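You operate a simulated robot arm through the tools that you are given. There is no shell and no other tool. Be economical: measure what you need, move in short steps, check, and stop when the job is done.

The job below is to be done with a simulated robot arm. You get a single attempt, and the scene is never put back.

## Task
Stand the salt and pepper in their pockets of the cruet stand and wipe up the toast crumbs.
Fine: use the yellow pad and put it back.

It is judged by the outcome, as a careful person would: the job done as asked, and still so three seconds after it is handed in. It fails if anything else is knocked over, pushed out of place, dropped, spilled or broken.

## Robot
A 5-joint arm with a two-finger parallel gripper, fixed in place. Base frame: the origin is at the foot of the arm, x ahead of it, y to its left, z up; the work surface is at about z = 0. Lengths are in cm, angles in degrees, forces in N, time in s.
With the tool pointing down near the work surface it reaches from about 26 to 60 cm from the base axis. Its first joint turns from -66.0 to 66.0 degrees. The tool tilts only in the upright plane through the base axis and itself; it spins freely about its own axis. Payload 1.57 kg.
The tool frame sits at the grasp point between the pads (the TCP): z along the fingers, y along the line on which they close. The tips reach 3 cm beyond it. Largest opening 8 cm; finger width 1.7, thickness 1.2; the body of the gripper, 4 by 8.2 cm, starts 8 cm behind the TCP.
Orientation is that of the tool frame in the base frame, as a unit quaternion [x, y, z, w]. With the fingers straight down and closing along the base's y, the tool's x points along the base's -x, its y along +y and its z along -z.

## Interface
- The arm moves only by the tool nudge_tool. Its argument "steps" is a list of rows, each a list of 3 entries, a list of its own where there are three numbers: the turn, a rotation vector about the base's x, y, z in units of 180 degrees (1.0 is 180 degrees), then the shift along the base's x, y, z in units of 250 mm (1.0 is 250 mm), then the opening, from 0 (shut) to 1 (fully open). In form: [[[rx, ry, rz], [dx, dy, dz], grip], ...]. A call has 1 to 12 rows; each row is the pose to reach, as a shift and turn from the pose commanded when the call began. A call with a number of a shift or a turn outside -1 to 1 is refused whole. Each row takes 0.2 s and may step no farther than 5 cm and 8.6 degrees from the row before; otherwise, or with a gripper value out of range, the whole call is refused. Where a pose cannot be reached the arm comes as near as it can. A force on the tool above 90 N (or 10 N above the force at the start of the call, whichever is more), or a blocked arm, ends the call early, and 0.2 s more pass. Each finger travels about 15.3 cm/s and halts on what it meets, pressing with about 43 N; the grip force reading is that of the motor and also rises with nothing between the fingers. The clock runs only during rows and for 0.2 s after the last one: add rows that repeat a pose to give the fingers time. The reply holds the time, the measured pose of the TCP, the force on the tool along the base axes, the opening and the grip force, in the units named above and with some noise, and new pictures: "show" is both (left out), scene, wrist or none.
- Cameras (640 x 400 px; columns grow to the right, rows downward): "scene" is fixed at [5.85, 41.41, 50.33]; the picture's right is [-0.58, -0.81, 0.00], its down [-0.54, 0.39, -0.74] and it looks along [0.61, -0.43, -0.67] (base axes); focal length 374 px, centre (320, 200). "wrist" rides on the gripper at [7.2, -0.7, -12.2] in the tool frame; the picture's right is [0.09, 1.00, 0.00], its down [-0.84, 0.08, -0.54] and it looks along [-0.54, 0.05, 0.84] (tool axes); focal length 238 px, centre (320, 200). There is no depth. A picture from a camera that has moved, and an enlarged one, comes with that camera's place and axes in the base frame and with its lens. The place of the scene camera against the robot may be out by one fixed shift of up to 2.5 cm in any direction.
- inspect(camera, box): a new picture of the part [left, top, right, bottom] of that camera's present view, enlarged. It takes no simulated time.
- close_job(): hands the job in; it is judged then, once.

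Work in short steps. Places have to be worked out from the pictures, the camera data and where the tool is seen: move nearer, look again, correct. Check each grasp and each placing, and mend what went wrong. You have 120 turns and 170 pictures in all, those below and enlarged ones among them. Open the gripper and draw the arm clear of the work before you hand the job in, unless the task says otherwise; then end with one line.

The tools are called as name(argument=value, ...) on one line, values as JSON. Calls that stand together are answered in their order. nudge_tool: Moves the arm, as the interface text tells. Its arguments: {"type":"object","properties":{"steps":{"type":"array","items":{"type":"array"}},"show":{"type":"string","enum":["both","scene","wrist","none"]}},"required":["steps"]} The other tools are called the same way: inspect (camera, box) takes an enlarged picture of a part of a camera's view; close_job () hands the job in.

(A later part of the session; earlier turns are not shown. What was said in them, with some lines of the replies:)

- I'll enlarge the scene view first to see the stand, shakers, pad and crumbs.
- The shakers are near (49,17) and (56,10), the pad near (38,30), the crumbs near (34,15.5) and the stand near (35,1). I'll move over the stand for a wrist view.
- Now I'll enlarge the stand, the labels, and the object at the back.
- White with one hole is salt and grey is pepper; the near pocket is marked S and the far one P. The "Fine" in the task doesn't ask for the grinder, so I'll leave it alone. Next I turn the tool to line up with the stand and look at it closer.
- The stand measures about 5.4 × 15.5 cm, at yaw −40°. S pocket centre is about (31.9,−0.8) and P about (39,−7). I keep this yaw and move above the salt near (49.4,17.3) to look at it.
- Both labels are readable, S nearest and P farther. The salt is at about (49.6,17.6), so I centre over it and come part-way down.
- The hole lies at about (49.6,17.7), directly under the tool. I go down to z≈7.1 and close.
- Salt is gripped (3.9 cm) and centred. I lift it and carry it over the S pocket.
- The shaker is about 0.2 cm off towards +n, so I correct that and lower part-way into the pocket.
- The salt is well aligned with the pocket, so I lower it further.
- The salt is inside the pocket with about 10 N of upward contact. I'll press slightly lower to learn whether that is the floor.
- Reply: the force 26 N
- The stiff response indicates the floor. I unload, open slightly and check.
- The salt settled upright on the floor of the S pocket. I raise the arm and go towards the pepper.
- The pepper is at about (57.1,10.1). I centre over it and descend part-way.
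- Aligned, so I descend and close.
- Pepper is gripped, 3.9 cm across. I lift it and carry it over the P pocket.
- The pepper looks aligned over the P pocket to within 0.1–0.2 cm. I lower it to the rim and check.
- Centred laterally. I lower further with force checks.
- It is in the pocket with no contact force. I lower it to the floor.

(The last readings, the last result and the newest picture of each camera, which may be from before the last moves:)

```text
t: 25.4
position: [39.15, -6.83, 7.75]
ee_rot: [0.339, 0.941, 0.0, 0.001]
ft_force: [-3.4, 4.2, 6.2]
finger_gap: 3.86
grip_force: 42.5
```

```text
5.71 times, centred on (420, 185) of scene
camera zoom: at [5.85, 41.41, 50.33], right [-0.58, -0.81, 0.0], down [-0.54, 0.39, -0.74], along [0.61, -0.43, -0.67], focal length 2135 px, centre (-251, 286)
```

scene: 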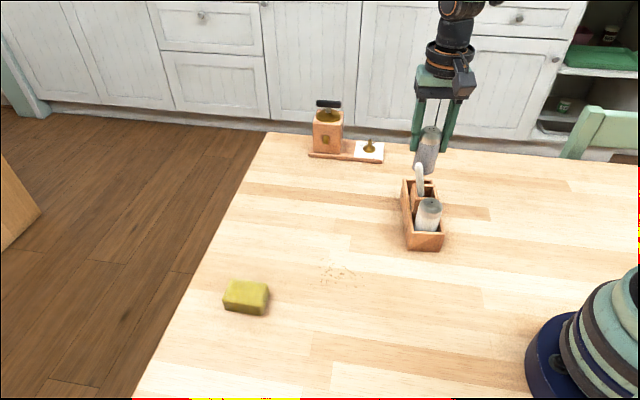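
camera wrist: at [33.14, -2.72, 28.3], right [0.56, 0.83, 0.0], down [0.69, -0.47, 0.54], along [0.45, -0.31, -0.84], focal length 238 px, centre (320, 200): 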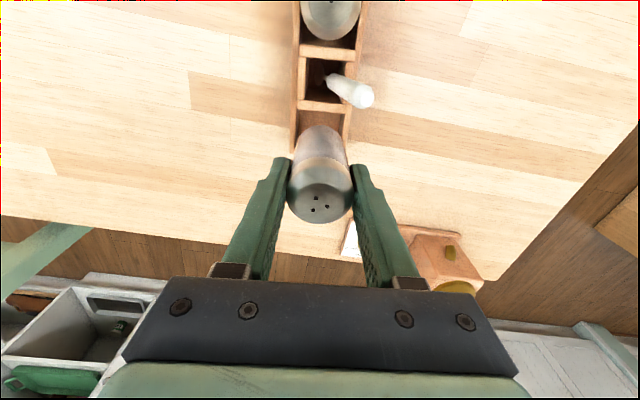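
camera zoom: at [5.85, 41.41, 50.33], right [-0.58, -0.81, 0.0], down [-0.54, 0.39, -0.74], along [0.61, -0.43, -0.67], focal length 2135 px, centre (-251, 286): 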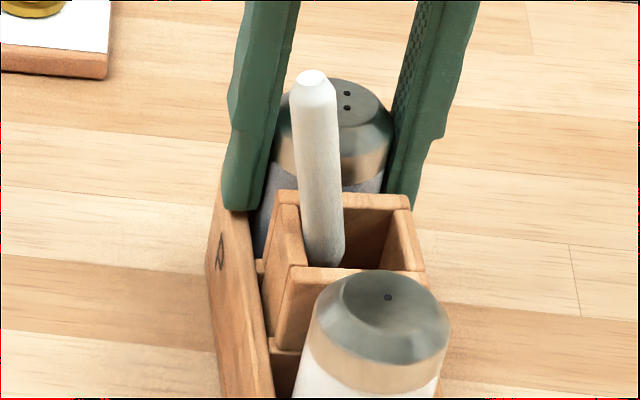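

The floor is reached at about base z 0.6, with a slight push from the far wall. I ease back 0.1 cm, unload and release.

nudge_tool(steps=[[[0, 0, 0], [-0.003, 0.0026, 0.003], 0.4], [[0, 0, 0], [-0.003, 0.0026, 0.003], 0.5], [[0, 0, 0], [-0.003, 0.0026, 0.003], 0.56], [[0, 0, 0], [-0.003, 0.0026, 0.003], 0.65], [[0, 0, 0], [-0.003, 0.0026, 0.003], 0.65]], show="none")

inspect(camera="scene", box=[390, 150, 450, 220])

inspect(camera="wrist", box=[230, 100, 410, 290])

```text
t: 26.6
position: [39.02, -6.73, 7.96]
ee_rot: [0.339, 0.941, 0.0, 0.0]
ft_force: [1.0, 0.1, 0.9]
finger_gap: 5.21
grip_force: 0.1
```

```text
5.71 times, centred on (420, 185) of scene
camera zoom: at [5.85, 41.41, 50.33], right [-0.58, -0.81, 0.0], down [-0.54, 0.39, -0.74], along [0.61, -0.43, -0.67], focal length 2135 px, centre (-251, 286)
```

zoom: 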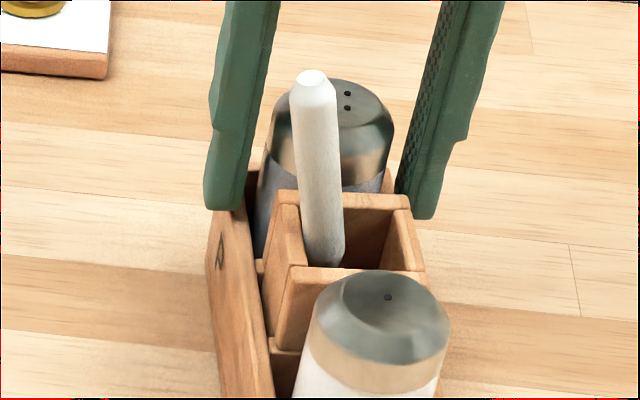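

```text
2.11 times, centred on (320, 195) of wrist
camera zoom: at [33.12, -2.75, 20.1], right [0.56, 0.83, 0.0], down [0.69, -0.47, 0.54], along [0.45, -0.31, -0.84], focal length 502 px, centre (320, 210)
```

zoom: 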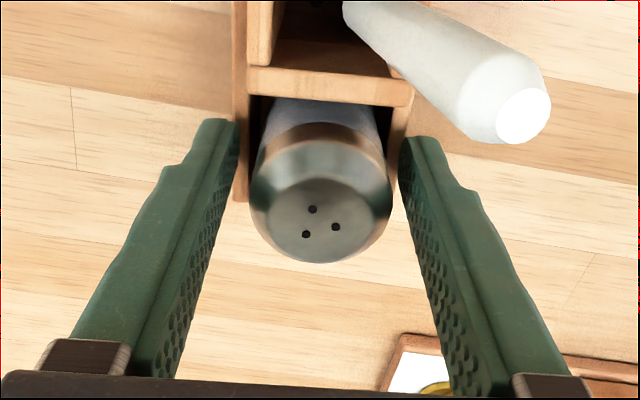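

The pepper is seated. I lift straight up, then move over the crumbs to look at them and the pad.

nudge_tool(steps=[[[0, 0, 0], [0, 0, 0.16], 0.65], [[0, 0, 0], [0, 0, 0.32], 0.7], [[0, 0, 0], [0, 0, 0.48], 0.8], [[0, 0, 0], [0.0, 0.18, 0.52], 1], [[0, 0, 0], [-0.04, 0.36, 0.52], 1], [[0, 0, 0], [-0.08, 0.54, 0.52], 1], [[0, 0, 0], [-0.12, 0.72, 0.52], 1], [[0, 0, 0], [-0.16, 0.89, 0.52], 1], [[0, 0, 0], [-0.16, 1.0, 0.52], 1], [[0, 0, 0], [-0.16, 1.0, 0.52], 1]])

```text
t: 28.8
position: [35.21, 18.28, 20.76]
ee_rot: [0.339, 0.941, 0.0, 0.0]
ft_force: [0.3, 0.3, 0.0]
finger_gap: 8.0
grip_force: 0.1
camera wrist: at [29.32, 22.37, 32.96], right [0.56, 0.83, 0.0], down [0.69, -0.47, 0.54], along [0.45, -0.31, -0.84], focal length 238 px, centre (320, 200)
```

scene: 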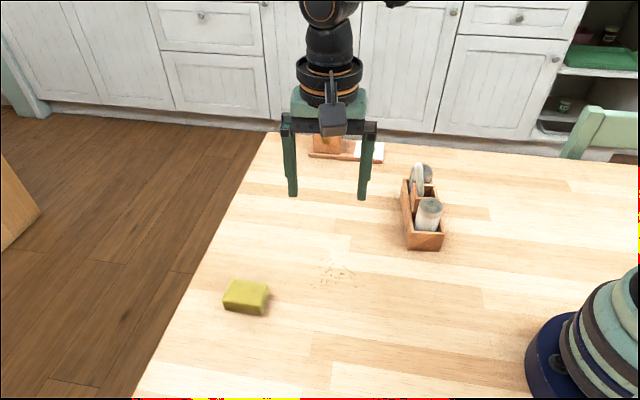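
wrist: 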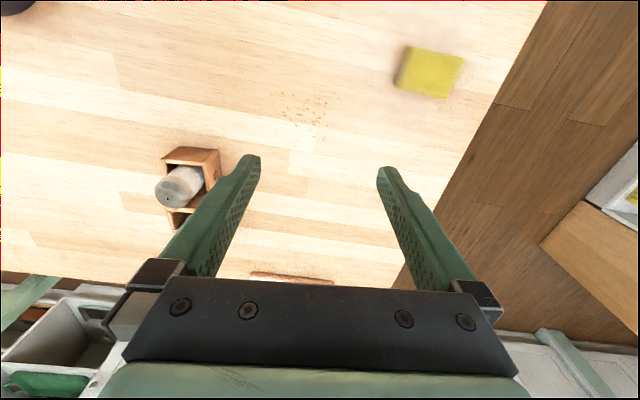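

inspect(camera="wrist", box=[260, 30, 480, 150])

inspect(camera="scene", box=[210, 255, 370, 325])

inspect(camera="scene", box=[390, 150, 460, 260])

```text
2.91 times, centred on (370, 90) of wrist
camera zoom: at [29.32, 22.37, 32.96], right [0.56, 0.83, 0.0], down [0.69, -0.47, 0.54], along [0.45, -0.31, -0.84], focal length 693 px, centre (174, 520)
```

zoom: 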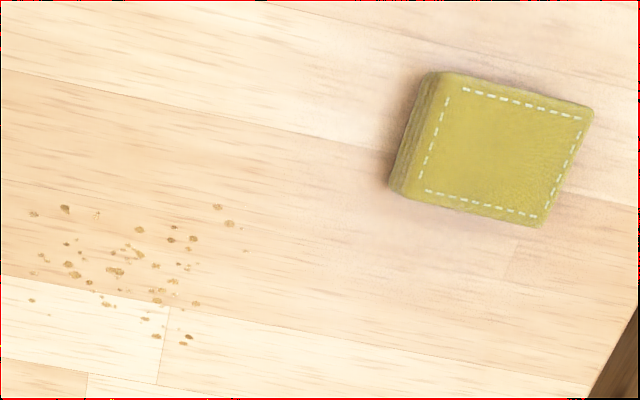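

```text
4.00 times, centred on (290, 290) of scene
camera zoom: at [5.85, 41.41, 50.33], right [-0.58, -0.81, 0.0], down [-0.54, 0.39, -0.74], along [0.61, -0.43, -0.67], focal length 1495 px, centre (440, -160)
```

zoom: 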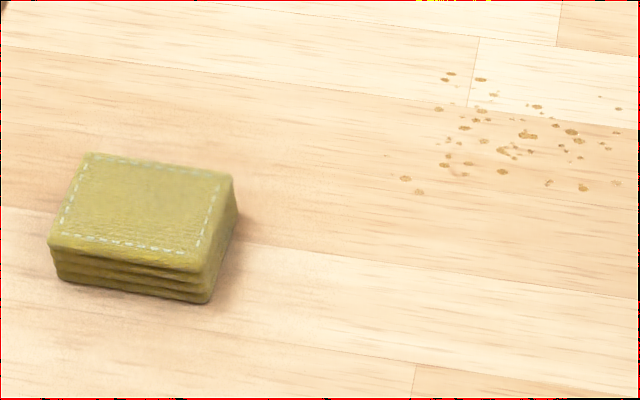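

```text
3.64 times, centred on (425, 205) of scene
camera zoom: at [5.85, 41.41, 50.33], right [-0.58, -0.81, 0.0], down [-0.54, 0.39, -0.74], along [0.61, -0.43, -0.67], focal length 1359 px, centre (-62, 182)
```

zoom: 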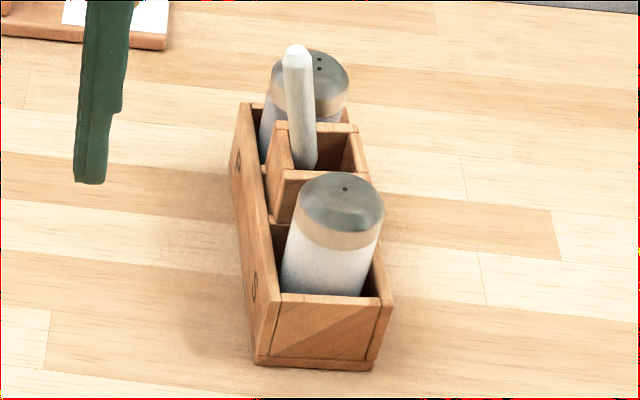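

Both shakers stand in their pockets. The pad is about 6.2×4.3×2.3 cm at (38.7,31.2), long side at about 45°. The crumbs span roughly x 30–39, y 11–21. I turn the tool to grip across the pad's short side while moving over it.

nudge_tool(steps=[[[0, 0, 0.047], [0.01, 0.06, 0], 1], [[0, 0, 0.094], [0.03, 0.12, 0], 1], [[0, 0, 0.141], [0.05, 0.18, 0], 1], [[0, 0, 0.188], [0.07, 0.24, 0], 1], [[0, 0, 0.235], [0.09, 0.3, 0], 1], [[0, 0, 0.282], [0.11, 0.36, 0], 1], [[0, 0, 0.329], [0.12, 0.42, 0], 1], [[0, 0, 0.376], [0.13, 0.48, 0], 1], [[0, 0, 0.423], [0.136, 0.51, -0.08], 1], [[0, 0, 0.47], [0.136, 0.51, -0.2], 1], [[0, 0, 0.47], [0.136, 0.51, -0.3], 1], [[0, 0, 0.47], [0.136, 0.51, -0.3], 1]])

```text
t: 31.4
position: [38.35, 31.03, 13.31]
ee_rot: [-0.383, 0.924, 0.0, 0.0]
ft_force: [0.1, 0.1, 0.9]
finger_gap: 8.0
grip_force: 0.1
camera wrist: at [33.83, 25.44, 25.49], right [-0.77, 0.64, 0.0], down [0.54, 0.65, 0.54], along [0.35, 0.42, -0.84], focal length 238 px, centre (320, 200)
```

scene: 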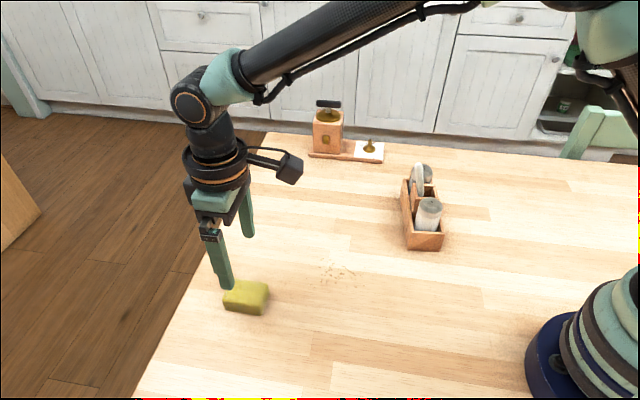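
wrist: 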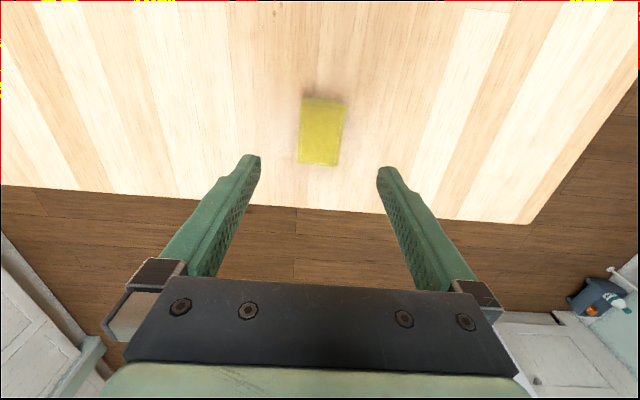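

inspect(camera="wrist", box=[270, 80, 370, 180])

```text
4.00 times, centred on (320, 130) of wrist
camera zoom: at [33.83, 25.44, 25.49], right [-0.77, 0.64, 0.0], down [0.54, 0.65, 0.54], along [0.35, 0.42, -0.84], focal length 953 px, centre (320, 480)
```

zoom: 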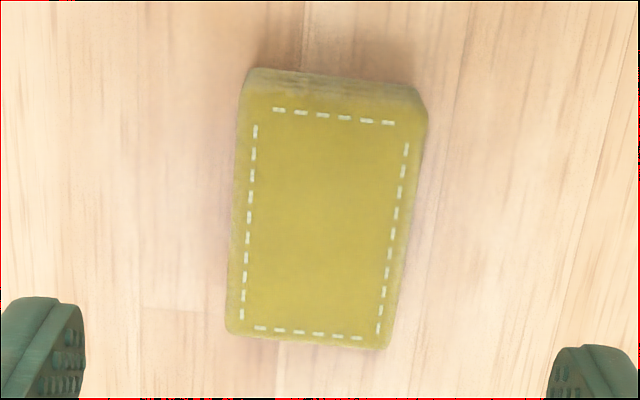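

The pad centre is at about (38.7,31.3) and aligned with the tool. I centre, descend until the tips are about 0.5 cm off the table, and close.

nudge_tool(steps=[[[0, 0, 0], [0.014, 0.011, 0], 1], [[0, 0, 0], [0.014, 0.011, -0.13], 1], [[0, 0, 0], [0.014, 0.011, -0.26], 1], [[0, 0, 0], [0.014, 0.011, -0.35], 1], [[0, 0, 0], [0.014, 0.011, -0.39], 1], [[0, 0, 0], [0.014, 0.011, -0.39], 1]])

```text
t: 32.8
position: [38.99, 31.23, 3.68]
ee_rot: [-0.383, 0.924, -0.001, 0.0]
ft_force: [-0.6, -0.6, -0.5]
finger_gap: 7.98
grip_force: 0.1
camera wrist: at [34.37, 25.7, 15.8], right [-0.77, 0.64, 0.0], down [0.54, 0.65, 0.54], along [0.35, 0.42, -0.84], focal length 238 px, centre (320, 200)
```

scene: 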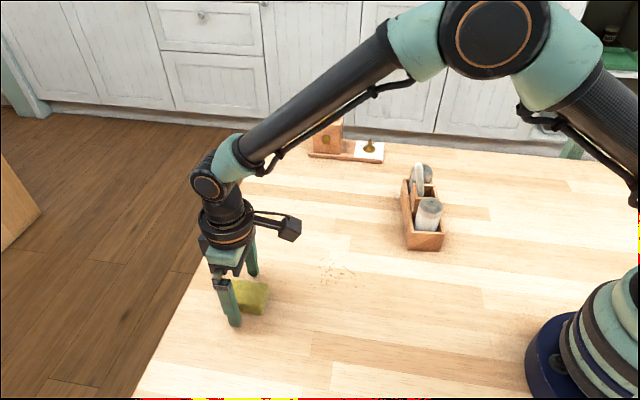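
wrist: 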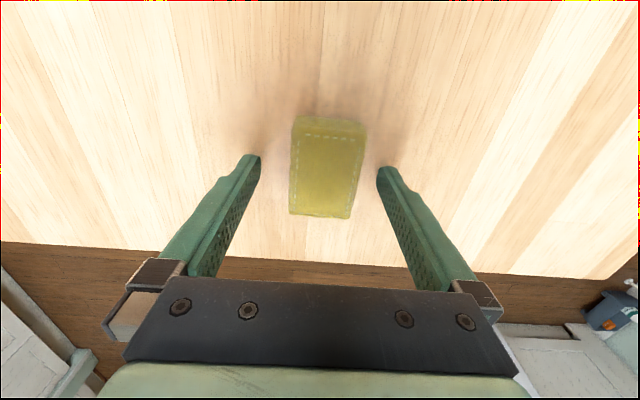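

nudge_tool(steps=[[[0, 0, 0], [0, 0, 0], 0.8], [[0, 0, 0], [0, 0, 0], 0.65], [[0, 0, 0], [0, 0, 0], 0.55], [[0, 0, 0], [0, 0, 0], 0.5], [[0, 0, 0], [0, 0, 0], 0.45], [[0, 0, 0], [0, 0, 0], 0.45]])

```text
t: 34.2
position: [38.85, 31.19, 3.67]
ee_rot: [-0.382, 0.924, 0.0, 0.0]
ft_force: [0.5, 0.4, 1.3]
finger_gap: 4.25
grip_force: 43.2
camera wrist: at [34.37, 25.7, 15.83], right [-0.77, 0.64, 0.0], down [0.54, 0.65, 0.54], along [0.35, 0.42, -0.84], focal length 238 px, centre (320, 200)
```

scene: 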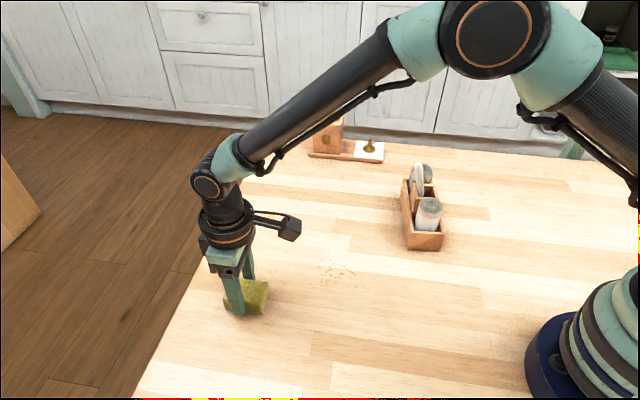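
wrist: 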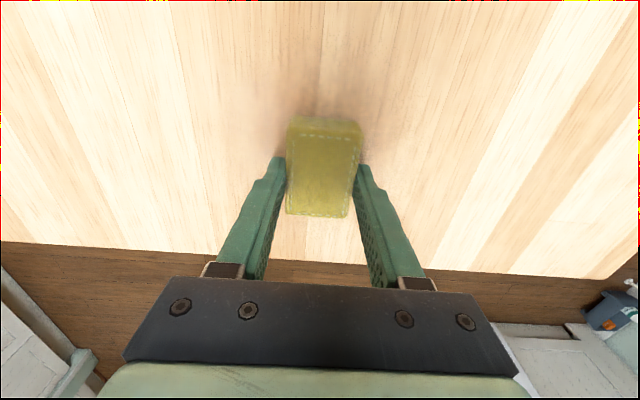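

The pad is held at 4.25 cm. I lift it slightly, bring it to the far edge of the crumbs and sweep one pass over them, pressing lightly.

nudge_tool(steps=[[[0, 0, 0], [0, 0, 0.06], 0.45], [[0, 0, 0], [0.016, -0.143, 0.06], 0.45], [[0, 0, 0], [0.032, -0.286, 0.06], 0.45], [[0, 0, 0], [0.032, -0.286, -0.003], 0.45], [[0, 0, 0], [-0.0245, -0.3425, -0.004], 0.45], [[0, 0, 0], [-0.081, -0.399, -0.004], 0.45], [[0, 0, 0], [-0.1375, -0.4555, -0.004], 0.45], [[0, 0, 0], [-0.194, -0.512, -0.004], 0.45], [[0, 0, 0], [-0.2505, -0.5685, -0.004], 0.45], [[0, 0, 0], [-0.307, -0.625, -0.004], 0.45], [[0, 0, 0], [-0.3635, -0.6815, -0.004], 0.45], [[0, 0, 0], [-0.42, -0.738, -0.004], 0.45]])

inspect(camera="scene", box=[270, 230, 410, 320])

```text
t: 36.8
position: [28.61, 12.78, 3.68]
ee_rot: [-0.383, 0.924, 0.0, 0.004]
ft_force: [8.7, 9.7, 24.1]
finger_gap: 4.25
grip_force: 43.2
camera wrist: at [23.94, 7.22, 15.75], right [-0.77, 0.64, 0.0], down [0.53, 0.64, 0.55], along [0.35, 0.42, -0.84], focal length 238 px, centre (320, 200)
```

scene: 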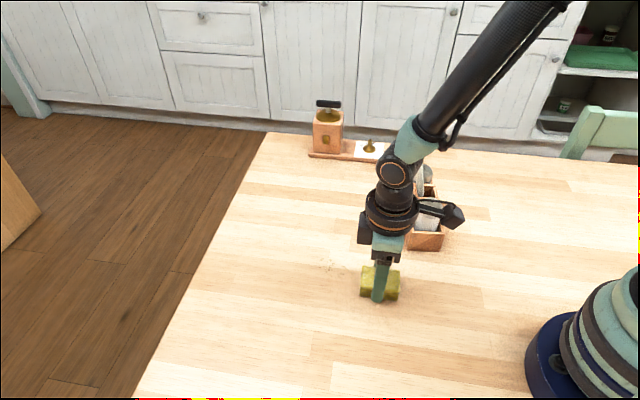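
wrist: 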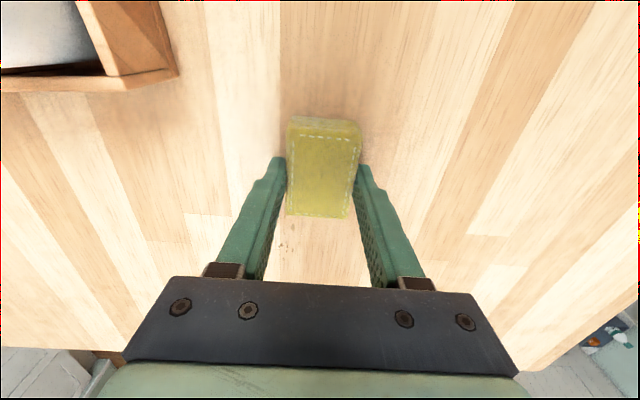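

```text
4.44 times, centred on (340, 275) of scene
camera zoom: at [5.85, 41.41, 50.34], right [-0.58, -0.81, 0.0], down [-0.54, 0.39, -0.74], along [0.61, -0.43, -0.67], focal length 1661 px, centre (231, -133)
```

zoom: 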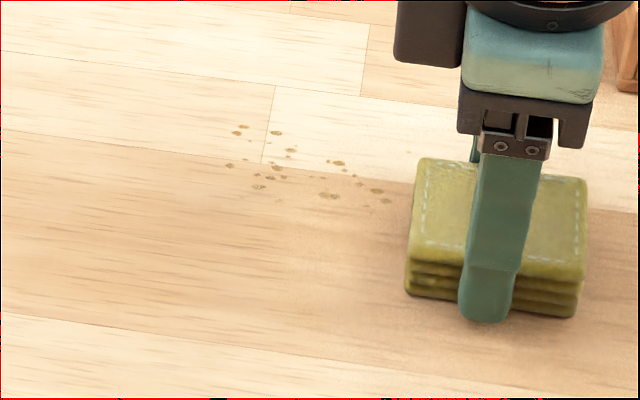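

Crumbs under the pad vanish. I make the second pass back along the remaining strip, 3.7 cm to the side.

nudge_tool(steps=[[[0, 0, 0], [0.03, 0.03, 0.001], 0.45], [[0, 0, 0], [0.085, -0.025, 0.001], 0.45], [[0, 0, 0], [0.135, -0.075, 0.001], 0.45], [[0, 0, 0], [0.19, -0.02, 0.001], 0.45], [[0, 0, 0], [0.245, 0.035, 0.001], 0.45], [[0, 0, 0], [0.3, 0.09, 0.001], 0.45], [[0, 0, 0], [0.355, 0.145, 0.001], 0.45], [[0, 0, 0], [0.41, 0.2, 0.001], 0.45], [[0, 0, 0], [0.465, 0.255, 0.001], 0.45], [[0, 0, 0], [0.52, 0.31, 0.001], 0.45], [[0, 0, 0], [0.52, 0.31, 0.06], 0.45]])

inspect(camera="scene", box=[270, 230, 410, 320])

```text
t: 39.2
position: [41.19, 20.48, 4.96]
ee_rot: [-0.383, 0.924, 0.0, 0.0]
ft_force: [-0.3, -0.3, -0.3]
finger_gap: 4.26
grip_force: 42.6
camera wrist: at [36.68, 15.08, 17.11], right [-0.77, 0.64, 0.0], down [0.54, 0.65, 0.54], along [0.35, 0.42, -0.84], focal length 238 px, centre (320, 200)
```

scene: 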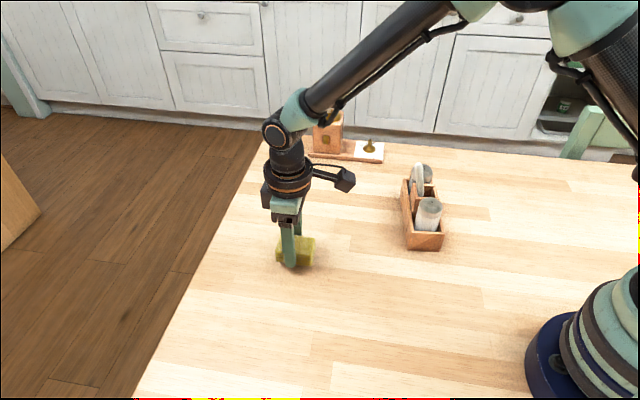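
wrist: 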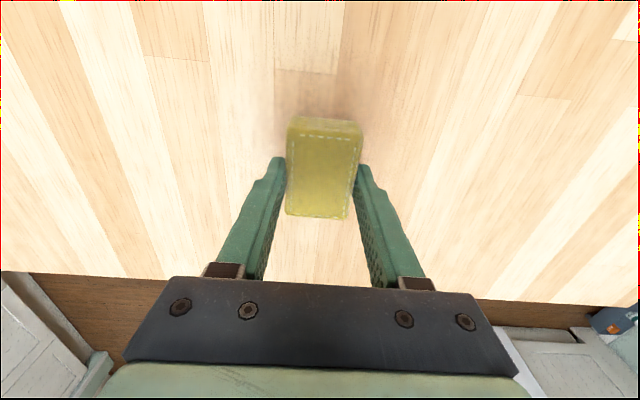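

```text
4.44 times, centred on (340, 275) of scene
camera zoom: at [5.85, 41.41, 50.33], right [-0.58, -0.81, 0.0], down [-0.54, 0.39, -0.74], along [0.61, -0.43, -0.67], focal length 1661 px, centre (231, -133)
```

zoom: 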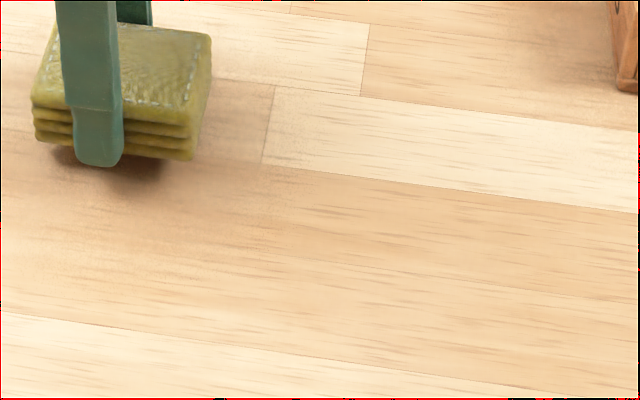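

The crumbs are gone. I return the pad to its original place and set it down.

nudge_tool(steps=[[[0, 0, 0], [-0.033, 0.143, 0], 0.45], [[0, 0, 0], [-0.066, 0.286, 0], 0.45], [[0, 0, 0], [-0.1, 0.428, 0], 0.45], [[0, 0, 0], [-0.1, 0.428, 0], 0.45], [[0, 0, 0], [-0.1, 0.428, -0.04], 0.45], [[0, 0, 0], [-0.1, 0.428, -0.056], 0.45], [[0, 0, 0], [-0.1, 0.428, -0.056], 0.45]], show="none")

```text
t: 40.8
position: [38.69, 31.23, 3.79]
ee_rot: [-0.382, 0.924, 0.0, 0.0]
ft_force: [0.4, 0.4, -1.0]
finger_gap: 4.23
grip_force: 43.0
```

nudge_tool(steps=[[[0, 0, 0], [0, 0, -0.002], 0.45], [[0, 0, 0], [0, 0, -0.002], 0.55], [[0, 0, 0], [0, 0, -0.002], 0.65], [[0, 0, 0], [0, 0, -0.002], 0.8], [[0, 0, 0], [0, 0, -0.002], 1], [[0, 0, 0], [0, 0, -0.002], 1], [[0, 0, 0], [0, 0, 0.15], 1], [[0, 0, 0], [0, 0, 0.3], 1], [[0, 0, 0], [0, 0, 0.45], 1], [[0, 0, 0], [-0.1, -0.12, 0.5], 1], [[0, 0, 0], [-0.2, -0.24, 0.6], 1], [[0, 0, 0], [-0.2, -0.24, 0.6], 1]])

inspect(camera="scene", box=[210, 230, 410, 330])

inspect(camera="wrist", box=[160, 0, 480, 180])

```text
t: 43.4
position: [33.91, 25.12, 18.78]
ee_rot: [-0.382, 0.924, 0.001, 0.0]
ft_force: [0.4, 0.2, 0.4]
finger_gap: 8.0
grip_force: 0.1
camera wrist: at [29.37, 19.56, 31.0], right [-0.77, 0.64, 0.0], down [0.54, 0.65, 0.54], along [0.35, 0.42, -0.84], focal length 238 px, centre (320, 200)
```

scene: 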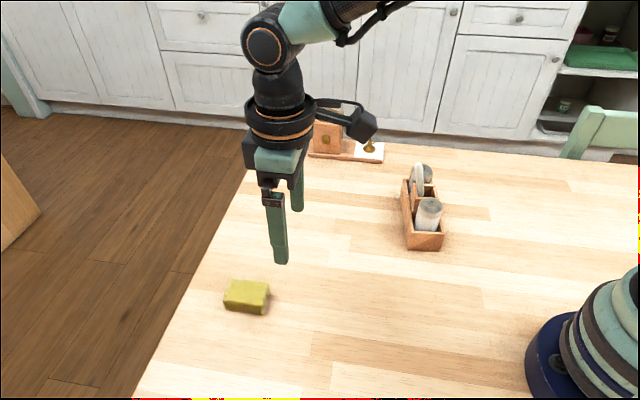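
wrist: 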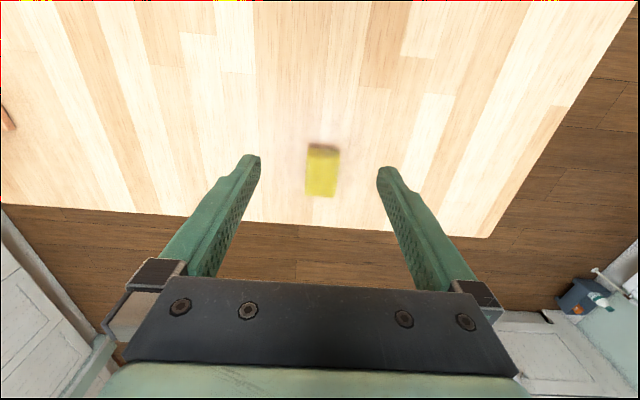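

```text
3.20 times, centred on (310, 280) of scene
camera zoom: at [5.85, 41.41, 50.33], right [-0.58, -0.81, 0.0], down [-0.54, 0.39, -0.74], along [0.61, -0.43, -0.67], focal length 1196 px, centre (352, -56)
```

zoom: 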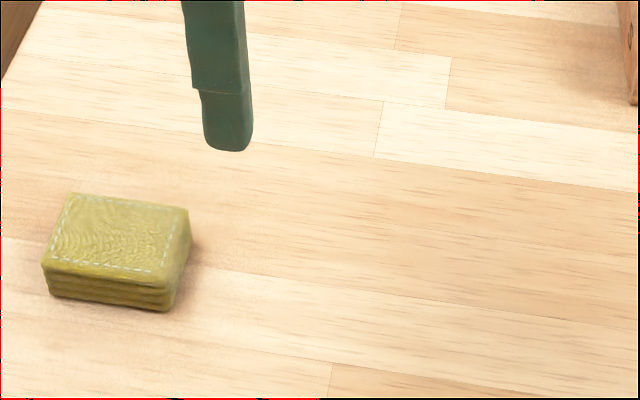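

```text
2.00 times, centred on (320, 90) of wrist
camera zoom: at [29.37, 19.56, 31.0], right [-0.77, 0.64, 0.0], down [0.54, 0.65, 0.54], along [0.35, 0.42, -0.84], focal length 477 px, centre (320, 420)
```

zoom: 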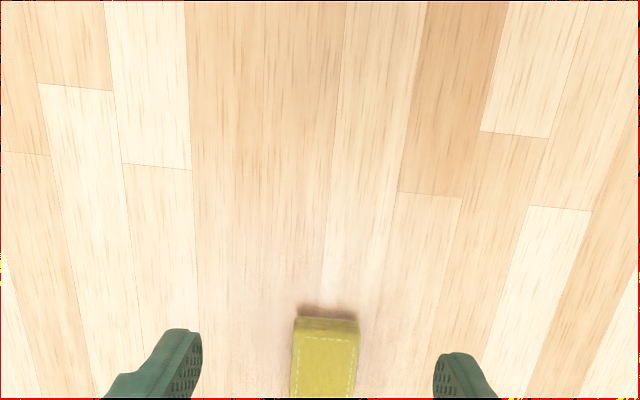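

The pad is back and the table looks clean. One close check of the crumb area and stand before handing in.

inspect(camera="scene", box=[295, 245, 385, 300])

inspect(camera="scene", box=[390, 150, 460, 260])

```text
7.11 times, centred on (340, 272) of scene
camera zoom: at [5.85, 41.41, 50.33], right [-0.58, -0.81, 0.0], down [-0.54, 0.39, -0.74], along [0.61, -0.43, -0.67], focal length 2657 px, centre (178, -316)
```

zoom: 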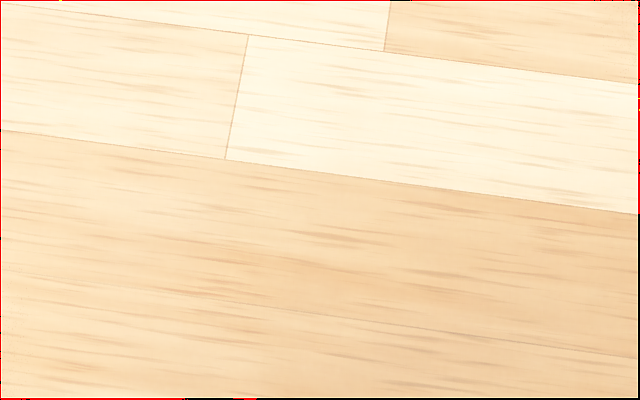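

```text
3.64 times, centred on (425, 205) of scene
camera zoom: at [5.85, 41.41, 50.33], right [-0.58, -0.81, 0.0], down [-0.54, 0.39, -0.74], along [0.61, -0.43, -0.67], focal length 1359 px, centre (-62, 182)
```

zoom: 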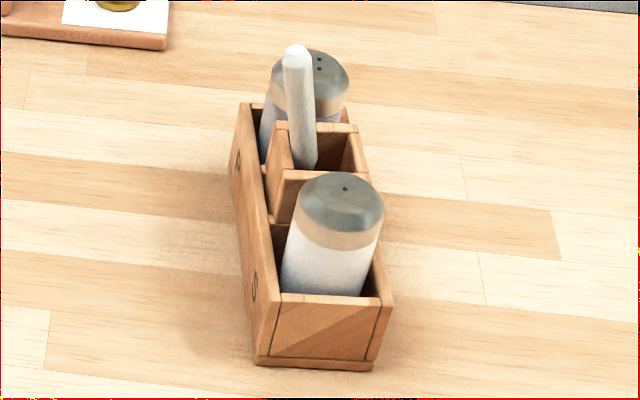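

The crumb area is clean, both shakers are seated, the pad is back in place, and the arm is clear with the gripper open. I hand the job in.

close_job()

```text
The job is handed in.
```

The salt stands in the S pocket and the pepper in the P pocket, the crumbs are wiped up, and the yellow pad is back where it was; I took "Fine" as just "OK" and did not touch the grinder.
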